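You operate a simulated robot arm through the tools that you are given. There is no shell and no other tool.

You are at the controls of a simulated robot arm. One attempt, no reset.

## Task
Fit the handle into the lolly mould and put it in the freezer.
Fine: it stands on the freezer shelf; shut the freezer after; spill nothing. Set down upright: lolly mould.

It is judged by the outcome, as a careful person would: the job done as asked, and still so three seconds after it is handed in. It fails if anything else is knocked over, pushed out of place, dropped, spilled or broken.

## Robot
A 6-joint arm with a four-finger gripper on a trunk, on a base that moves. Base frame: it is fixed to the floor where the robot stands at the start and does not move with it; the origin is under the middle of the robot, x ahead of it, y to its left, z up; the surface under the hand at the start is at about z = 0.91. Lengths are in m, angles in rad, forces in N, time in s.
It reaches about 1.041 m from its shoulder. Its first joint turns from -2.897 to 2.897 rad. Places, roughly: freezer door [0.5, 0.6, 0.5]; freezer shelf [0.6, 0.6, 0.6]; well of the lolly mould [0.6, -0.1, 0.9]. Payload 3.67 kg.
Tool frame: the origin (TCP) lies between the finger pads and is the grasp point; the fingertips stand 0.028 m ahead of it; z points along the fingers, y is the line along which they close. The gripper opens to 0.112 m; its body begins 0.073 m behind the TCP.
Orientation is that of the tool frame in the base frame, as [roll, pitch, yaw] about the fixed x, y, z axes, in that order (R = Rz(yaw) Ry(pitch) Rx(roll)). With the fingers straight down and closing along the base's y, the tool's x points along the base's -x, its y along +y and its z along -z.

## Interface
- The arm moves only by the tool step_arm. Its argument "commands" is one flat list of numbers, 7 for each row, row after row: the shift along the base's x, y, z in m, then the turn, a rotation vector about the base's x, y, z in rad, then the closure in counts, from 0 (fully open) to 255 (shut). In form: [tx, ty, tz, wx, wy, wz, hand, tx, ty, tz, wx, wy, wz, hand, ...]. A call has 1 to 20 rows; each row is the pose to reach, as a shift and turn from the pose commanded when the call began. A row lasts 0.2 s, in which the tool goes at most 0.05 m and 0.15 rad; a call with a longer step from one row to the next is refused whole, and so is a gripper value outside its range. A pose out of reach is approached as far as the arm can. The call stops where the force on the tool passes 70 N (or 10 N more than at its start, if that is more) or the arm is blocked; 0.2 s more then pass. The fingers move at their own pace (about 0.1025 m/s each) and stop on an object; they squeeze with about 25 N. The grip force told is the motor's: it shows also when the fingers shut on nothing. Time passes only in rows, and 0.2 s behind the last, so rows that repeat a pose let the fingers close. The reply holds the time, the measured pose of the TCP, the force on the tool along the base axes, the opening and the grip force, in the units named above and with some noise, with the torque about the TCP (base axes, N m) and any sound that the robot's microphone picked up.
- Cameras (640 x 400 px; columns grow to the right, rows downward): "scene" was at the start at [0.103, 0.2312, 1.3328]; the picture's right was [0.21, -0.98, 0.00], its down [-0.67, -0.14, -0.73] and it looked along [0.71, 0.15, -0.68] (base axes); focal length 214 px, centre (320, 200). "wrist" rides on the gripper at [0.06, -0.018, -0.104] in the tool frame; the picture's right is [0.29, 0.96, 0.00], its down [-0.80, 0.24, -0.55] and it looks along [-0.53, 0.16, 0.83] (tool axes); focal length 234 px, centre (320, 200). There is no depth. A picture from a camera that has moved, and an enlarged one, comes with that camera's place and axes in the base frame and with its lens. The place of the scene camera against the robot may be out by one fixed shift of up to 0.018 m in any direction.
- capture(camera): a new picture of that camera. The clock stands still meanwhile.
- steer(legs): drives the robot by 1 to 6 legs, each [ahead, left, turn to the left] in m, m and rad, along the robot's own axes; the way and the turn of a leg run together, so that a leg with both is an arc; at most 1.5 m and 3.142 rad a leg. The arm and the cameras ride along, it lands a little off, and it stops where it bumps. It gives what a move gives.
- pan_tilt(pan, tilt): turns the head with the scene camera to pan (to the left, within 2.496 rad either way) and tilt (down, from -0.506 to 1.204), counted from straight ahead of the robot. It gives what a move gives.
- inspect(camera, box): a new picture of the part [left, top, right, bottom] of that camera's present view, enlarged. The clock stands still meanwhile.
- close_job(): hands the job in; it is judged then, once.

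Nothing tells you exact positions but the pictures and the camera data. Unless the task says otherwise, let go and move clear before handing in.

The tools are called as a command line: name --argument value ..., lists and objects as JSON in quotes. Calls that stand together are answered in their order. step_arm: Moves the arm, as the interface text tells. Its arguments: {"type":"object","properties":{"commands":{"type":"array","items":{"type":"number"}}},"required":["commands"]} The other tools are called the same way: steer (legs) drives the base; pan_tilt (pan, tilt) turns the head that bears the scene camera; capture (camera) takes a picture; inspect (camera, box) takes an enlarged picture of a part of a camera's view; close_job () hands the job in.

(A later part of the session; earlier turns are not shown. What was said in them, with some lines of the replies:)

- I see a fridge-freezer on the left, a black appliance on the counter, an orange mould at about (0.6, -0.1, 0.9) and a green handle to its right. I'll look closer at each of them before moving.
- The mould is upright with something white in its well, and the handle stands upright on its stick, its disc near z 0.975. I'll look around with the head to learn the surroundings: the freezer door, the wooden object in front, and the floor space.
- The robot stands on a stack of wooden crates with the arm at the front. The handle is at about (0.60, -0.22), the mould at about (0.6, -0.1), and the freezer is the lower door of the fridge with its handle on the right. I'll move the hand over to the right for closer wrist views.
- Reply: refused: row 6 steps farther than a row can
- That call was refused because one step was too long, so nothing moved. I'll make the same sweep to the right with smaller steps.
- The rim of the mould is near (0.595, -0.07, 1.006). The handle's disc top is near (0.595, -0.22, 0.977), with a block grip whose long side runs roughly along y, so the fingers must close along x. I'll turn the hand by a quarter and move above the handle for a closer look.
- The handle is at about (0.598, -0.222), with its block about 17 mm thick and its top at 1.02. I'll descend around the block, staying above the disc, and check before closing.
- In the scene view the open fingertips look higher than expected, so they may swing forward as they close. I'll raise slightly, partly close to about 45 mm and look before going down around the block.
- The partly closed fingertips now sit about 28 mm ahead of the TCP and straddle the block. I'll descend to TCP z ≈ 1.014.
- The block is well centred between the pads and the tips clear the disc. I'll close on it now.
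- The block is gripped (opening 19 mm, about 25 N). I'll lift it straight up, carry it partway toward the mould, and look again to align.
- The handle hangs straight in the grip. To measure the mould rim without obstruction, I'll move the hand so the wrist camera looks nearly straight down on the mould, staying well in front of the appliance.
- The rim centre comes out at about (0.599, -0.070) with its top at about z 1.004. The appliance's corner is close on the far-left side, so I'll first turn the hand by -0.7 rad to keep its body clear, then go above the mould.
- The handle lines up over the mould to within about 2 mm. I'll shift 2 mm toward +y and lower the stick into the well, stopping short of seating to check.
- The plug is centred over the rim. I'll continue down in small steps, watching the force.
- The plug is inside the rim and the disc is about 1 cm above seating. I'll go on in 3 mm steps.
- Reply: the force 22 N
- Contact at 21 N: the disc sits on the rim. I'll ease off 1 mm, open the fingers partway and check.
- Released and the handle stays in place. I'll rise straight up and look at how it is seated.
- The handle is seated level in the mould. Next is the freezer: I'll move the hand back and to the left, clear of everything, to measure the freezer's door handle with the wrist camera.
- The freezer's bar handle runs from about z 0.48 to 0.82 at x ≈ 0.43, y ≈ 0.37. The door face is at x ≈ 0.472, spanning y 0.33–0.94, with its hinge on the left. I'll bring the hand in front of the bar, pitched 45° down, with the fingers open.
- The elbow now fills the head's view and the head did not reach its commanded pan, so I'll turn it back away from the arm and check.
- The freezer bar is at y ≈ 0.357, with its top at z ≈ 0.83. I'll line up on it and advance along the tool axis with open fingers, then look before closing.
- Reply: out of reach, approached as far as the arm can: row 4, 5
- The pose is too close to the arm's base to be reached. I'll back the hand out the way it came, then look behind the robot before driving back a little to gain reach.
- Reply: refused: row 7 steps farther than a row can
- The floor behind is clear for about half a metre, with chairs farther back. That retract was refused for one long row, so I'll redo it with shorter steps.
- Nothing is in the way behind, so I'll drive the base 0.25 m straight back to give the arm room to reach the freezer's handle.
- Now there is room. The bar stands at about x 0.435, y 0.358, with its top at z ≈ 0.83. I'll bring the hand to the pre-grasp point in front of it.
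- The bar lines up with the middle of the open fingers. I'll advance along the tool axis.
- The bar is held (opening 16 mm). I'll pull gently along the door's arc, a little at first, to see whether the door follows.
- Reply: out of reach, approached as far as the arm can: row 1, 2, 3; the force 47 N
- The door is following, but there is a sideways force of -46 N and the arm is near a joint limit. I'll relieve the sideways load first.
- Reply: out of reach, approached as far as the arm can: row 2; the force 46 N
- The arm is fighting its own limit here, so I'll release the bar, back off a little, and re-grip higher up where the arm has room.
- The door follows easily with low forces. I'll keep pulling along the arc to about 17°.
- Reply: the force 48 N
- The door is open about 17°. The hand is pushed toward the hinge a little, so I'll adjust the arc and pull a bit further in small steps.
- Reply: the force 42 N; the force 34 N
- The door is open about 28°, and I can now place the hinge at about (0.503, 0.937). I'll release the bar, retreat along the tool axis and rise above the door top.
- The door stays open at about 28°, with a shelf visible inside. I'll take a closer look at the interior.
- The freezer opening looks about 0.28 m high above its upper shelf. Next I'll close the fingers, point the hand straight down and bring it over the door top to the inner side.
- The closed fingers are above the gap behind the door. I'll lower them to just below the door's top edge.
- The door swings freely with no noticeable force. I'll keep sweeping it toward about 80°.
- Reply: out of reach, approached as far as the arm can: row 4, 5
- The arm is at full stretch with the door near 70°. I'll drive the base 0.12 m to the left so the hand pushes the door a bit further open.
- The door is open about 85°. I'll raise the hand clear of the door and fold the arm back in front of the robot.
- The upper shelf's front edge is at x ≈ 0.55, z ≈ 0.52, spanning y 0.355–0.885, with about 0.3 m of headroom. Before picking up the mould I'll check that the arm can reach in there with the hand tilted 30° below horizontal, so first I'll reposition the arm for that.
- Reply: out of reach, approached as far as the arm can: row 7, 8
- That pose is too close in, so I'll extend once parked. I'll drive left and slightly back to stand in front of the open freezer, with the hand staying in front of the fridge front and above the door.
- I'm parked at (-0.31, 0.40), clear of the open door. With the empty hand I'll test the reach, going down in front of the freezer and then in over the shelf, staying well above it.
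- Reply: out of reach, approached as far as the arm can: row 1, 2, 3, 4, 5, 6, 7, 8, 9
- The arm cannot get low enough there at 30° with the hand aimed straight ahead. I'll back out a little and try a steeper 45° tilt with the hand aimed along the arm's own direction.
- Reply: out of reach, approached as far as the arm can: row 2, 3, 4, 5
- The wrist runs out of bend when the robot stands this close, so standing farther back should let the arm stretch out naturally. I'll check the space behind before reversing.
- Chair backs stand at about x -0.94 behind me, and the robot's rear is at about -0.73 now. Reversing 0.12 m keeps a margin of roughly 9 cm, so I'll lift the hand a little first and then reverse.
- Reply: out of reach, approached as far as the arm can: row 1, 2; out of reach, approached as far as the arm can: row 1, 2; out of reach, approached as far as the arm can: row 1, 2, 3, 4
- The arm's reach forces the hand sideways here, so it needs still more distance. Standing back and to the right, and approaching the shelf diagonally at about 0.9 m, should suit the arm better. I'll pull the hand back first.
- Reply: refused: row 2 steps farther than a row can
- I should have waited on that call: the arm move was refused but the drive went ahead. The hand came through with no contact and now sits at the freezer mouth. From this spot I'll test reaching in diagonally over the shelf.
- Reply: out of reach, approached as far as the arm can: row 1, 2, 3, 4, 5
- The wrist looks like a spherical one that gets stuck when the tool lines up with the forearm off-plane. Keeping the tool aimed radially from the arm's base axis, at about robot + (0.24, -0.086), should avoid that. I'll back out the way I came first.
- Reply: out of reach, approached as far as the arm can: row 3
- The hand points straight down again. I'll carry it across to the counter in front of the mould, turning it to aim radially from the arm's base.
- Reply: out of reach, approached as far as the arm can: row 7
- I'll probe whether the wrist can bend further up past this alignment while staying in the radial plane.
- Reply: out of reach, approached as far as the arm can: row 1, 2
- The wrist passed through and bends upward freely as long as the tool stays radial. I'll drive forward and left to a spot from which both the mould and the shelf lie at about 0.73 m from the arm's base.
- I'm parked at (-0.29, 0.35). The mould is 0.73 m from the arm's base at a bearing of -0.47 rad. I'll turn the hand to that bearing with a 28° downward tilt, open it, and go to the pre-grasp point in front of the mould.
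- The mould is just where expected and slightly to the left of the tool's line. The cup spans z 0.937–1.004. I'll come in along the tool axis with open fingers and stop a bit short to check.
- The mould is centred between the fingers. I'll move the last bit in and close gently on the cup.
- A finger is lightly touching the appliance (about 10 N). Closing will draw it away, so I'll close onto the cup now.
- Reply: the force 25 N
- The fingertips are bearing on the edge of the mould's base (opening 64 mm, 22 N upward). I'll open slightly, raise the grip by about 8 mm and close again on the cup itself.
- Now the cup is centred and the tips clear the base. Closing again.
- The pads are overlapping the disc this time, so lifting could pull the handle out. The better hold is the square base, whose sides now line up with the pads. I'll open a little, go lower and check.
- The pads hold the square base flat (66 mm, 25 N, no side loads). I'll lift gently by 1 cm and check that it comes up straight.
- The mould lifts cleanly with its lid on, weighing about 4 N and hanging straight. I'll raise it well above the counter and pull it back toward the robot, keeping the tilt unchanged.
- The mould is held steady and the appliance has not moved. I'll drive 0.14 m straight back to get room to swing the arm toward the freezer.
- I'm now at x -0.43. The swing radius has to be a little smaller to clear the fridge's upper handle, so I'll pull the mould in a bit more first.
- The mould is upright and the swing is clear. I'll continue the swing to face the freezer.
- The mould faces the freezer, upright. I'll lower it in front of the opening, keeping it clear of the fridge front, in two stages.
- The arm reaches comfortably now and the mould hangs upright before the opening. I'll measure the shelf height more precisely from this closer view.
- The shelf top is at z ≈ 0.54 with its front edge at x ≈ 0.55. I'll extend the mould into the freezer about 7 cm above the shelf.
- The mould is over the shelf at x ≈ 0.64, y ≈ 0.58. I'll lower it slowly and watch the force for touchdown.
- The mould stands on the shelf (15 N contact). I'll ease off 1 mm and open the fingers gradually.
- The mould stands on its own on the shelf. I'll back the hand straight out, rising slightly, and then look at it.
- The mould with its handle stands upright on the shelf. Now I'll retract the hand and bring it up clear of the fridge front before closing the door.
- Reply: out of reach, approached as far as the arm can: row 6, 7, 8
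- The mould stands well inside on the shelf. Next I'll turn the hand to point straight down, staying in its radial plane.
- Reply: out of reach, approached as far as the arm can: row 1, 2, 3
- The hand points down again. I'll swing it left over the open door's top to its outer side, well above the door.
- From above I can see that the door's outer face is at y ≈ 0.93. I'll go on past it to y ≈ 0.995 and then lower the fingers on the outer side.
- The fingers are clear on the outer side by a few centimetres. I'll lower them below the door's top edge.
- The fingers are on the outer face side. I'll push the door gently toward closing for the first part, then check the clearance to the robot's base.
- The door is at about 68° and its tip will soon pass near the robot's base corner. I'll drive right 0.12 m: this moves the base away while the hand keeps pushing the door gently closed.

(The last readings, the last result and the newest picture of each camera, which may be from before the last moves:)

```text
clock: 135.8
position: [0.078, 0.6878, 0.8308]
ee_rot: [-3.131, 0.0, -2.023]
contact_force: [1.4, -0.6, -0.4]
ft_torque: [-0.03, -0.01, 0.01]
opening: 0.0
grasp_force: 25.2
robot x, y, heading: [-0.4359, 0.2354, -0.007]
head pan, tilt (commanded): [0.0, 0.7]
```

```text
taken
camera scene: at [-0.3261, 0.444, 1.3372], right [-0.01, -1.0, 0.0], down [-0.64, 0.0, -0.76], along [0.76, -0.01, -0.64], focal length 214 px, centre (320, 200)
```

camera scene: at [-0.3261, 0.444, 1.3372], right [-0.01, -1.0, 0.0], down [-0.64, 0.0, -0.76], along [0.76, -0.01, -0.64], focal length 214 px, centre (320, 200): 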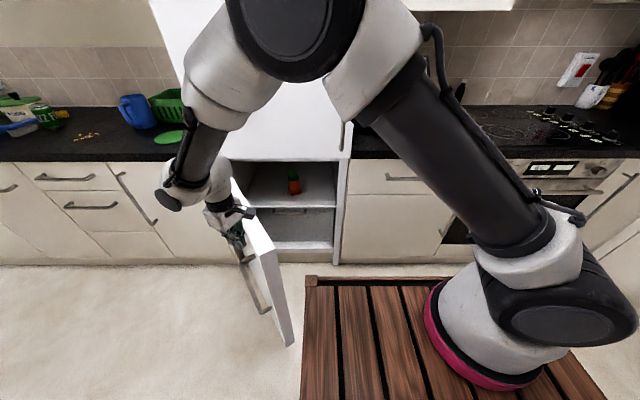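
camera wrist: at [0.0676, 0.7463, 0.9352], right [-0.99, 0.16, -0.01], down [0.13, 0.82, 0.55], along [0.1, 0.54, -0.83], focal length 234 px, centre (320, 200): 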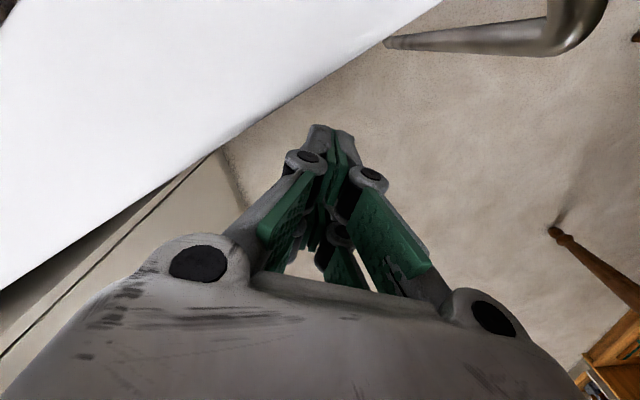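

The door keeps closing smoothly and the base is clear. I'll go on pushing with the arm along the arc down to about 20°.

step_arm --commands '[0.0314, -0.036, 0, 0, 0, -0.07, 255, 0.0612, -0.0749, 0, 0, 0, -0.14, 255, 0.0947, -0.1096, 0, 0, 0, -0.21, 255, 0.1315, -0.1409, 0, 0, 0, -0.28, 255, 0.1712, -0.1682, 0, 0, 0, -0.35, 255, 0.2134, -0.1916, 0, 0, 0, -0.42, 255]'

capture --camera "scene"

capture --camera "wrist"

```text
clock: 137.2
position: [0.2905, 0.4985, 0.8301]
ee_rot: [-3.131, 0.0, -2.444]
contact_force: [-0.4, 0.4, -0.8]
ft_torque: [-0.02, -0.01, -0.02]
opening: 0.0
grasp_force: 25.2
robot x, y, heading: [-0.4342, 0.2302, -0.007]
head pan, tilt (commanded): [0.0, 0.7]
```

```text
taken
camera scene: at [-0.3266, 0.4442, 1.3372], right [-0.01, -1.0, 0.0], down [-0.64, 0.0, -0.77], along [0.77, -0.01, -0.64], focal length 214 px, centre (320, 200)
```

scene: 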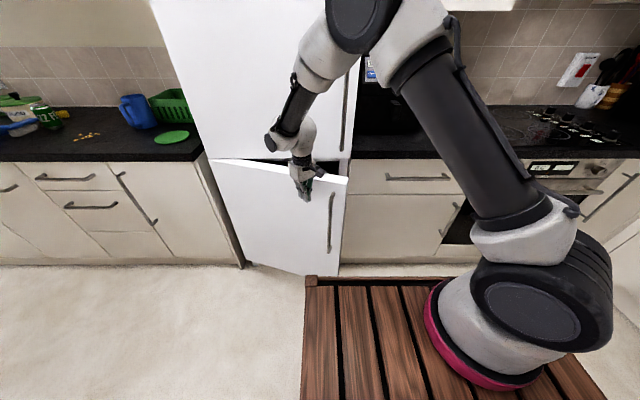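

```text
taken
camera wrist: at [0.2554, 0.4468, 0.935], right [-0.84, 0.55, -0.01], down [0.45, 0.7, 0.55], along [0.31, 0.46, -0.83], focal length 234 px, centre (320, 200)
```

wrist: 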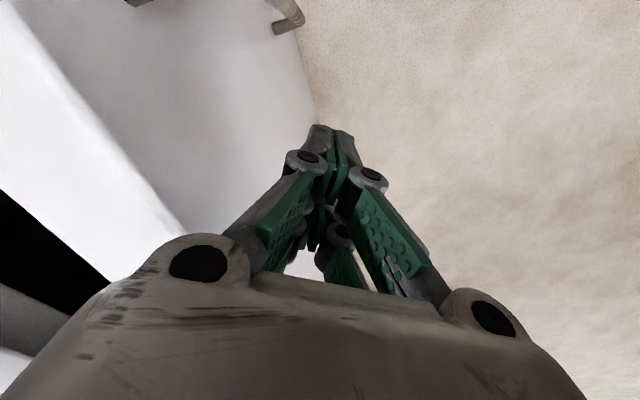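

The door is nearly shut, about 20° open. I'll push it a little further this way, staying clear of the fridge's upper handle.

step_arm --commands '[0.03, -0.014, 0, 0, 0, -0.03, 255, 0.06, -0.026, 0, 0, 0, -0.06, 255]'

capture --camera "wrist"

```text
clock: 137.8
position: [0.3507, 0.4718, 0.8321]
ee_rot: [-3.132, -0.001, -2.502]
contact_force: [-0.1, -0.5, -0.3]
ft_torque: [0.0, -0.03, 0.01]
opening: 0.0
grasp_force: 24.9
robot x, y, heading: [-0.4375, 0.2309, -0.004]
head pan, tilt (commanded): [0.0, 0.7]
```

```text
taken
camera wrist: at [0.3125, 0.4231, 0.9369], right [-0.8, 0.6, -0.01], down [0.49, 0.67, 0.55], along [0.34, 0.44, -0.83], focal length 234 px, centre (320, 200)
```

wrist: 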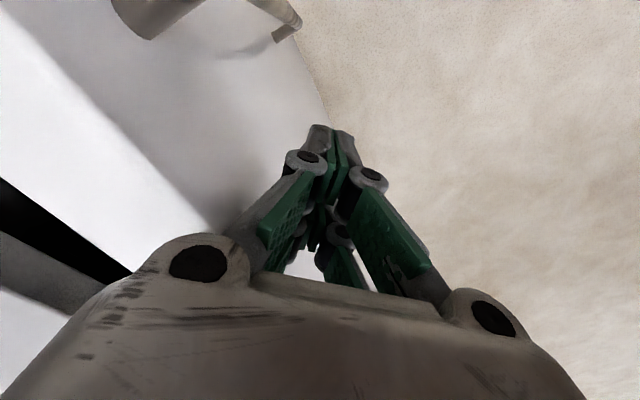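

Now I'll lift the hand away from the door and back to the open space in front, to turn it forward again for the final push.

step_arm --commands '[-0.03, 0, 0.02, 0, 0, 0, 255, -0.06, 0, 0.05, 0, 0, 0, 255, -0.085, -0.01, 0.085, 0, 0, -0.01, 255, -0.105, -0.02, 0.125, 0, 0, -0.02, 255, -0.12, -0.03, 0.165, 0, 0, -0.03, 255, -0.13, -0.04, 0.205, 0, 0, -0.044, 255, -0.14, -0.05, 0.25, 0, 0, -0.044, 255]'

capture --camera "scene"

```text
clock: 139.4
position: [0.212, 0.4188, 1.0786]
ee_rot: [-3.13, -0.002, -2.547]
contact_force: [-0.5, 0.8, -0.3]
ft_torque: [-0.02, 0.03, 0.01]
opening: 0.0
grasp_force: 24.5
robot x, y, heading: [-0.4331, 0.2304, -0.003]
head pan, tilt (commanded): [0.0, 0.7]
```

```text
taken
camera scene: at [-0.3258, 0.4442, 1.3372], right [-0.01, -1.0, 0.0], down [-0.64, 0.0, -0.76], along [0.76, -0.01, -0.64], focal length 214 px, centre (320, 200)
```

scene: 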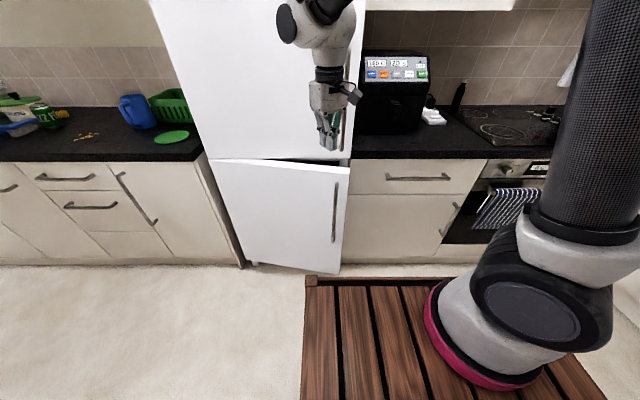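

step_arm --commands '[0, 0, 0, 0.0759, -0.1116, 0, 255, 0, 0, 0, 0.1518, -0.2233, 0, 255, 0, 0, 0, 0.2277, -0.3349, 0, 255, 0, 0, 0, 0.3036, -0.4466, 0, 255, 0, 0, 0, 0.3795, -0.5582, 0, 255, 0, 0, 0, 0.4554, -0.6698, 0, 255, 0, 0, 0, 0.5313, -0.7815, 0, 255, 0, 0, 0, 0.607, -0.893, 0, 255]'

```text
clock: 141.2
position: [0.214, 0.4625, 1.0984]
ee_rot: [-3.022, 0.878, -2.565]
contact_force: [-0.6, -0.6, -0.2]
ft_torque: [0.01, -0.04, -0.01]
opening: 0.0
grasp_force: 25.2
out of reach, approached as far as the arm can: row 5, 6, 7, 8
robot x, y, heading: [-0.435, 0.232, -0.008]
head pan, tilt (commanded): [0.0, 0.7]
```

step_arm --commands '[0.01, -0.01, 0, 0.07, -0.103, 0, 255, 0.02, -0.02, 0, 0.14, -0.206, 0, 255, 0.03, -0.03, 0, 0.21, -0.309, 0, 255]'

capture --camera "scene"

```text
clock: 142.0
position: [0.2352, 0.4773, 1.1045]
ee_rot: [-3.025, 1.251, -2.583]
contact_force: [-0.5, 0.4, -0.5]
ft_torque: [0.03, 0.01, 0.01]
opening: 0.0
grasp_force: 25.3
out of reach, approached as far as the arm can: row 2, 3
robot x, y, heading: [-0.435, 0.2353, -0.007]
head pan, tilt (commanded): [0.0, 0.7]
```

```text
taken
camera scene: at [-0.3262, 0.4437, 1.3373], right [-0.01, -1.0, 0.0], down [-0.64, 0.0, -0.76], along [0.76, -0.01, -0.64], focal length 214 px, centre (320, 200)
```

scene: 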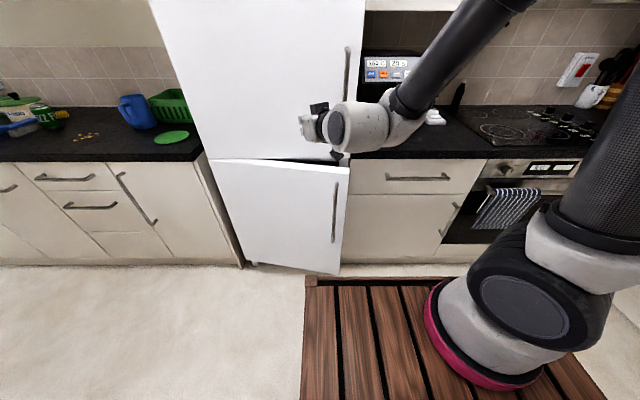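

For this push the exact hand orientation is not critical. I'll lower the hand in front of the door in stages.

step_arm --commands '[0.005, -0.003, -0.045, 0, 0, 0, 255, 0.01, -0.006, -0.09, 0, 0, 0, 255, 0.015, -0.009, -0.135, 0, 0, 0, 255, 0.02, -0.012, -0.18, 0, 0, 0, 255, 0.025, -0.015, -0.225, 0, 0, 0, 255, 0.03, -0.018, -0.27, 0, 0, 0, 255]'

capture --camera "scene"

capture --camera "wrist"

```text
clock: 143.4
position: [0.2745, 0.5135, 0.8657]
ee_rot: [-2.74, 1.205, -2.323]
contact_force: [-1.1, 0.2, 0.4]
ft_torque: [-0.02, -0.01, 0.03]
opening: 0.0
grasp_force: 24.7
out of reach, approached as far as the arm can: row 1, 2, 3, 4, 5, 6
robot x, y, heading: [-0.4347, 0.2307, -0.007]
head pan, tilt (commanded): [0.0, 0.7]
```

```text
taken
camera scene: at [-0.3264, 0.4437, 1.3373], right [-0.01, -1.0, 0.0], down [-0.64, 0.0, -0.77], along [0.77, -0.01, -0.64], focal length 214 px, centre (320, 200)
```

scene: 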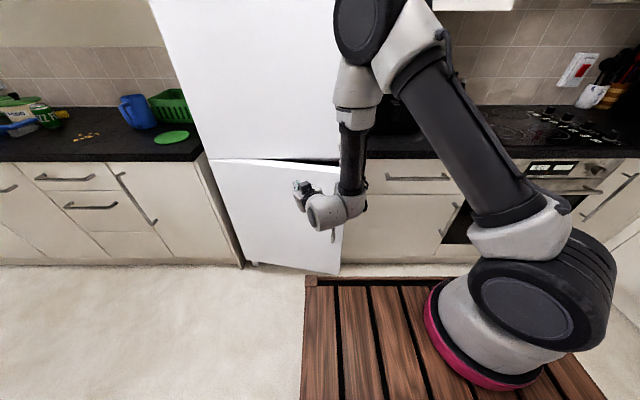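

```text
taken
camera wrist: at [0.1759, 0.4438, 0.8465], right [-0.47, 0.78, -0.4], down [-0.39, 0.22, 0.89], along [0.79, 0.58, 0.2], focal length 234 px, centre (320, 200)
```

wrist: 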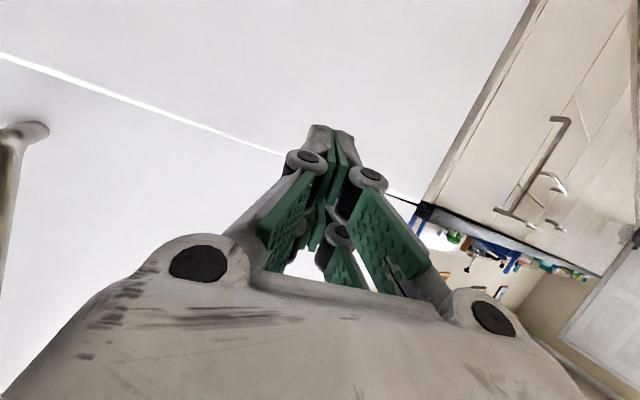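

step_arm --commands '[0, -0.01, -0.03, 0, 0, 0, 255, 0, -0.02, -0.06, 0, 0, 0, 255, 0.0, -0.03, -0.09, 0, 0, 0, 255]'

capture --camera "wrist"

```text
clock: 144.2
position: [0.2756, 0.5004, 0.7791]
ee_rot: [-2.64, 1.18, -2.243]
contact_force: [-0.2, 0.0, -0.9]
ft_torque: [-0.02, -0.03, -0.06]
opening: 0.0
grasp_force: 24.6
out of reach, approached as far as the arm can: row 1, 2, 3
robot x, y, heading: [-0.4309, 0.2335, -0.009]
head pan, tilt (commanded): [0.0, 0.7]
```

```text
taken
camera wrist: at [0.1769, 0.4313, 0.7631], right [-0.46, 0.77, -0.44], down [-0.4, 0.27, 0.88], along [0.79, 0.58, 0.18], focal length 234 px, centre (320, 200)
```

wrist: 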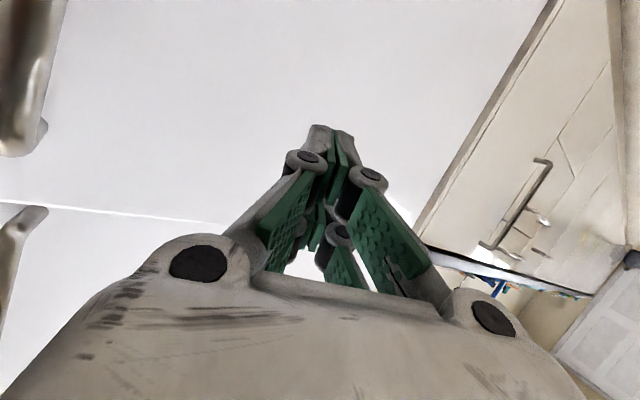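

The hand is in front of the freezer door at z 0.78. I'll push forward in small steps and watch the force.

step_arm --commands '[0.03, 0, 0, 0, 0, 0, 255, 0.06, 0, 0, 0, 0, 0, 255, 0.09, 0, 0, 0, 0, 0, 255]'

capture --camera "scene"

capture --camera "wrist"

```text
clock: 145.0
position: [0.3485, 0.5348, 0.7803]
ee_rot: [-2.705, 1.195, -2.334]
contact_force: [0.4, 0.2, -0.5]
ft_torque: [0.01, 0.0, -0.02]
opening: 0.0
grasp_force: 24.7
out of reach, approached as far as the arm can: row 1, 2, 3
robot x, y, heading: [-0.4356, 0.2329, -0.008]
head pan, tilt (commanded): [0.0, 0.7]
```

```text
taken
camera scene: at [-0.3263, 0.444, 1.3372], right [-0.01, -1.0, 0.0], down [-0.64, 0.0, -0.76], along [0.76, -0.01, -0.64], focal length 214 px, centre (320, 200)
```

scene: 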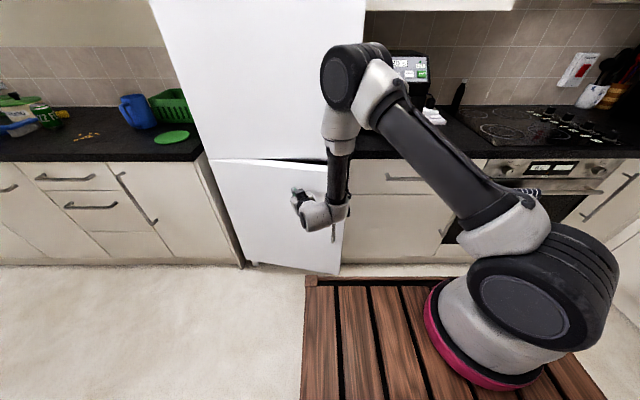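

```text
taken
camera wrist: at [0.2476, 0.469, 0.7624], right [-0.44, 0.8, -0.42], down [-0.38, 0.25, 0.89], along [0.81, 0.55, 0.19], focal length 234 px, centre (320, 200)
```

wrist: 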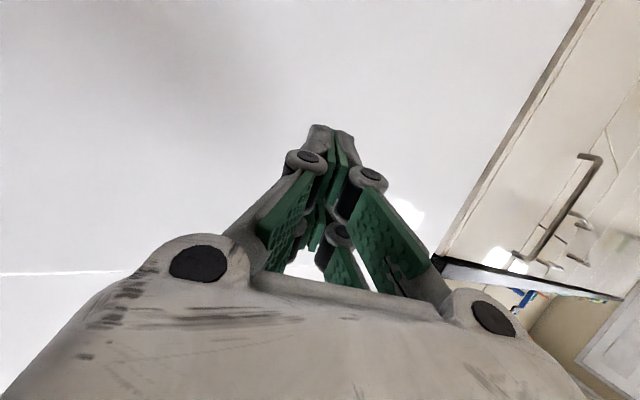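

step_arm --commands '[0.025, -0.01, 0, 0, 0, 0, 255, 0.05, -0.02, 0, 0, 0, 0, 255, 0.075, -0.03, 0, 0, 0, 0, 255]'

capture --camera "scene"

```text
clock: 145.8
position: [0.4025, 0.5485, 0.7825]
ee_rot: [-2.693, 1.192, -2.339]
contact_force: [-0.2, 0.2, -0.4]
ft_torque: [-0.01, 0.03, -0.05]
opening: 0.0001
grasp_force: 24.7
out of reach, approached as far as the arm can: row 1, 2, 3
robot x, y, heading: [-0.437, 0.2317, -0.006]
head pan, tilt (commanded): [0.0, 0.7]
```

```text
taken
camera scene: at [-0.3264, 0.4441, 1.3372], right [-0.01, -1.0, 0.0], down [-0.64, 0.0, -0.77], along [0.77, -0.01, -0.64], focal length 214 px, centre (320, 200)
```

scene: 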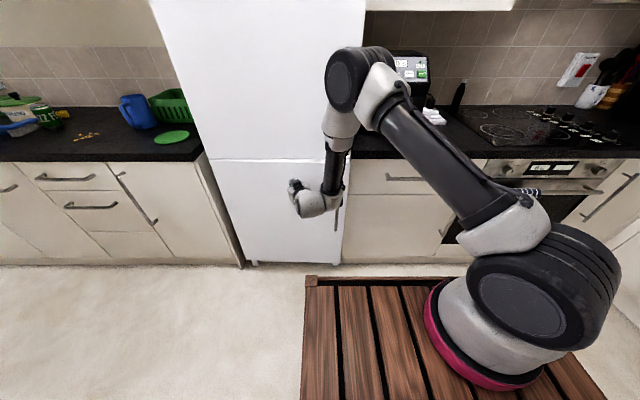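

The door looks almost closed now. I'll keep pushing until it seats.

step_arm --commands '[0.015, -0.008, 0, 0, 0, 0, 255, 0.03, -0.016, 0, 0, 0, 0, 255, 0.045, -0.024, 0, 0, 0, 0, 255]'

inspect --camera "scene" --box '[190, 130, 370, 280]'

```text
clock: 146.6
position: [0.438, 0.5465, 0.7854]
ee_rot: [-2.676, 1.187, -2.342]
contact_force: [-12.5, -1.1, 3.3]
ft_torque: [0.02, -0.34, 0.04]
opening: 0.0001
grasp_force: 25.5
out of reach, approached as far as the arm can: row 2, 3
robot x, y, heading: [-0.4339, 0.23, -0.007]
head pan, tilt (commanded): [0.0, 0.7]
```

```text
2.67 times, centred on (280, 205) of scene
camera zoom: at [-0.3268, 0.4438, 1.3373], right [-0.01, -1.0, 0.0], down [-0.64, 0.0, -0.77], along [0.77, -0.01, -0.64], focal length 572 px, centre (427, 187)
```

zoom: 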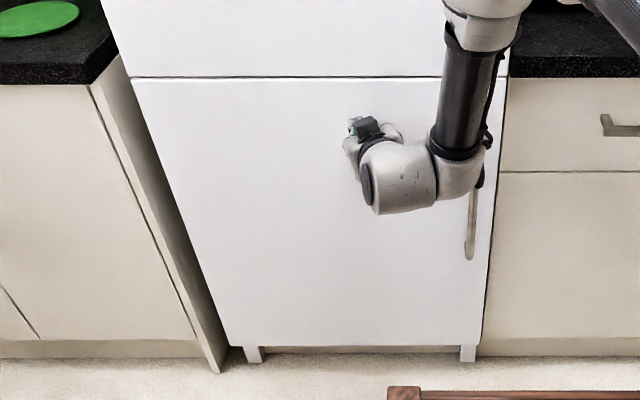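

The door has met resistance (12 N) and looks flush. One slightly firmer push will make sure it is shut.

step_arm --commands '[0.004, -0.002, 0, 0, 0, 0, 255, 0.007, -0.003, 0, 0, 0, 0, 255]'

```text
clock: 147.2
position: [0.4395, 0.5455, 0.7862]
ee_rot: [-2.676, 1.189, -2.344]
contact_force: [-17.9, 0.5, 1.2]
ft_torque: [-0.02, -0.32, 0.16]
opening: 0.0
grasp_force: 24.7
out of reach, approached as far as the arm can: row 1, 2
robot x, y, heading: [-0.433, 0.2308, -0.004]
head pan, tilt (commanded): [0.0, 0.7]
```

The door is shut and does not give any more. I'll back the hand straight away from it and up.

step_arm --commands '[-0.025, 0, 0, 0, 0, 0, 255, -0.06, 0, 0.005, 0, 0, 0, 255, -0.1, -0.005, 0.02, 0, 0, 0, 255, -0.13, -0.01, 0.055, 0, 0, 0, 255, -0.15, -0.015, 0.095, 0, 0, 0, 255, -0.16, -0.02, 0.14, 0, 0, 0, 255]'

capture --camera "scene"

capture --camera "wrist"

```text
clock: 148.6
position: [0.2783, 0.525, 0.9255]
ee_rot: [-2.696, 1.194, -2.339]
contact_force: [0.5, 0.2, -0.5]
ft_torque: [0.03, -0.04, -0.01]
opening: 0.0
grasp_force: 24.9
robot x, y, heading: [-0.4341, 0.2299, -0.009]
head pan, tilt (commanded): [0.0, 0.7]
```

```text
taken
camera scene: at [-0.3258, 0.4441, 1.3372], right [-0.01, -1.0, 0.0], down [-0.64, 0.0, -0.76], along [0.76, -0.01, -0.64], focal length 214 px, centre (320, 200)
```

scene: 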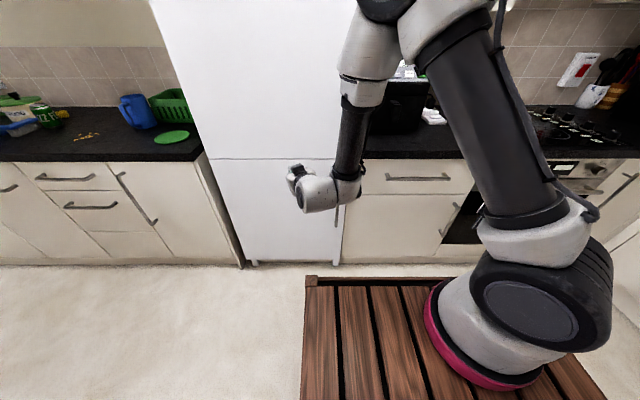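

```text
taken
camera wrist: at [0.1763, 0.4618, 0.9076], right [-0.43, 0.8, -0.42], down [-0.38, 0.26, 0.89], along [0.82, 0.54, 0.19], focal length 234 px, centre (320, 200)
```

wrist: 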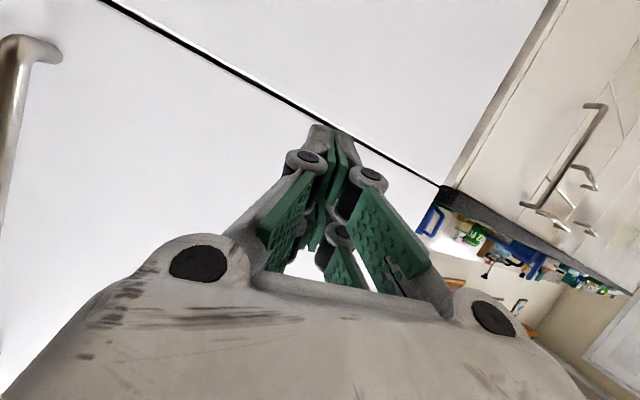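

The freezer door looks flush with the fridge. I'll check it and the counter closely before handing in.

inspect --camera "scene" --box '[190, 130, 370, 280]'

pan_tilt --pan -0.35 --tilt 0.55

capture --camera "scene"

```text
2.67 times, centred on (280, 205) of scene
camera zoom: at [-0.3258, 0.4441, 1.3372], right [-0.01, -1.0, 0.0], down [-0.64, 0.0, -0.76], along [0.76, -0.01, -0.64], focal length 572 px, centre (427, 187)
```

zoom: 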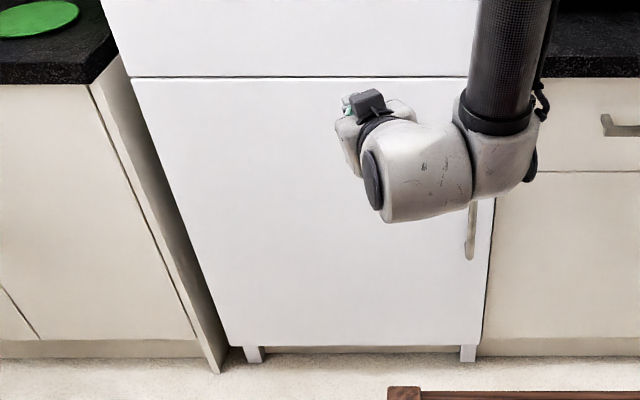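

```text
clock: 149.4
position: [0.2782, 0.5258, 0.9248]
ee_rot: [-2.693, 1.194, -2.339]
contact_force: [0.8, 0.2, -1.2]
ft_torque: [0.02, -0.04, 0.0]
opening: 0.0002
grasp_force: 24.8
robot x, y, heading: [-0.4337, 0.2306, -0.007]
head pan, tilt (commanded): [-0.351, 0.55]
```

```text
taken
camera scene: at [-0.3269, 0.4131, 1.3503], right [-0.35, -0.94, 0.0], down [-0.49, 0.18, -0.85], along [0.8, -0.3, -0.52], focal length 214 px, centre (320, 200)
```

scene: 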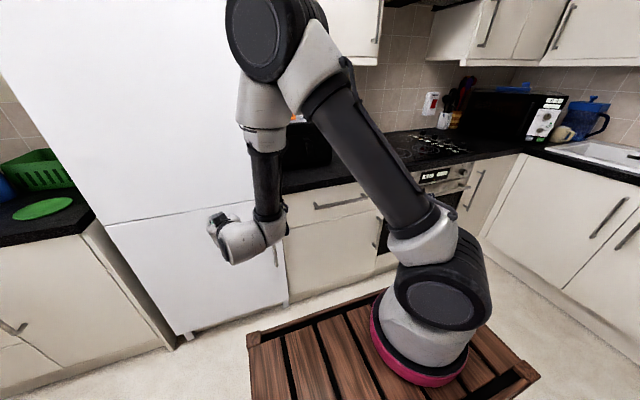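

The freezer is shut and flush, with the mould and its fitted handle standing inside. The counter looks undisturbed as far as I can see past the arm, and the hand is clear of everything, so I'm handing the job in.

close_job

```text
The job is handed in.
```

The handle is fitted in the lolly mould, the mould is standing upright on the freezer's upper shelf, and the freezer door is shut. I've handed the job in.

- **Handle:** It went in straight and stopped at 21 N. The disc sits on the rim with a thin dark line still visible between them. It stayed in place through the whole carry.
- **Mould:** My first two grips on the cup were poor, so I re-gripped it by its square base. It slid about 1 cm on the counter while I did that, then lifted level. I saw no spill at any point.
- **Freezer:** The mould stands about 9 cm back from the shelf's front edge. The door closed flush and gave no further when I pushed it at about 18 N.
- **Contact with the appliance:** One finger lightly touched the black appliance beside the mould, at about 10 N. The appliance looked unmoved afterwards, but the arm partly hid the counter in my last view.
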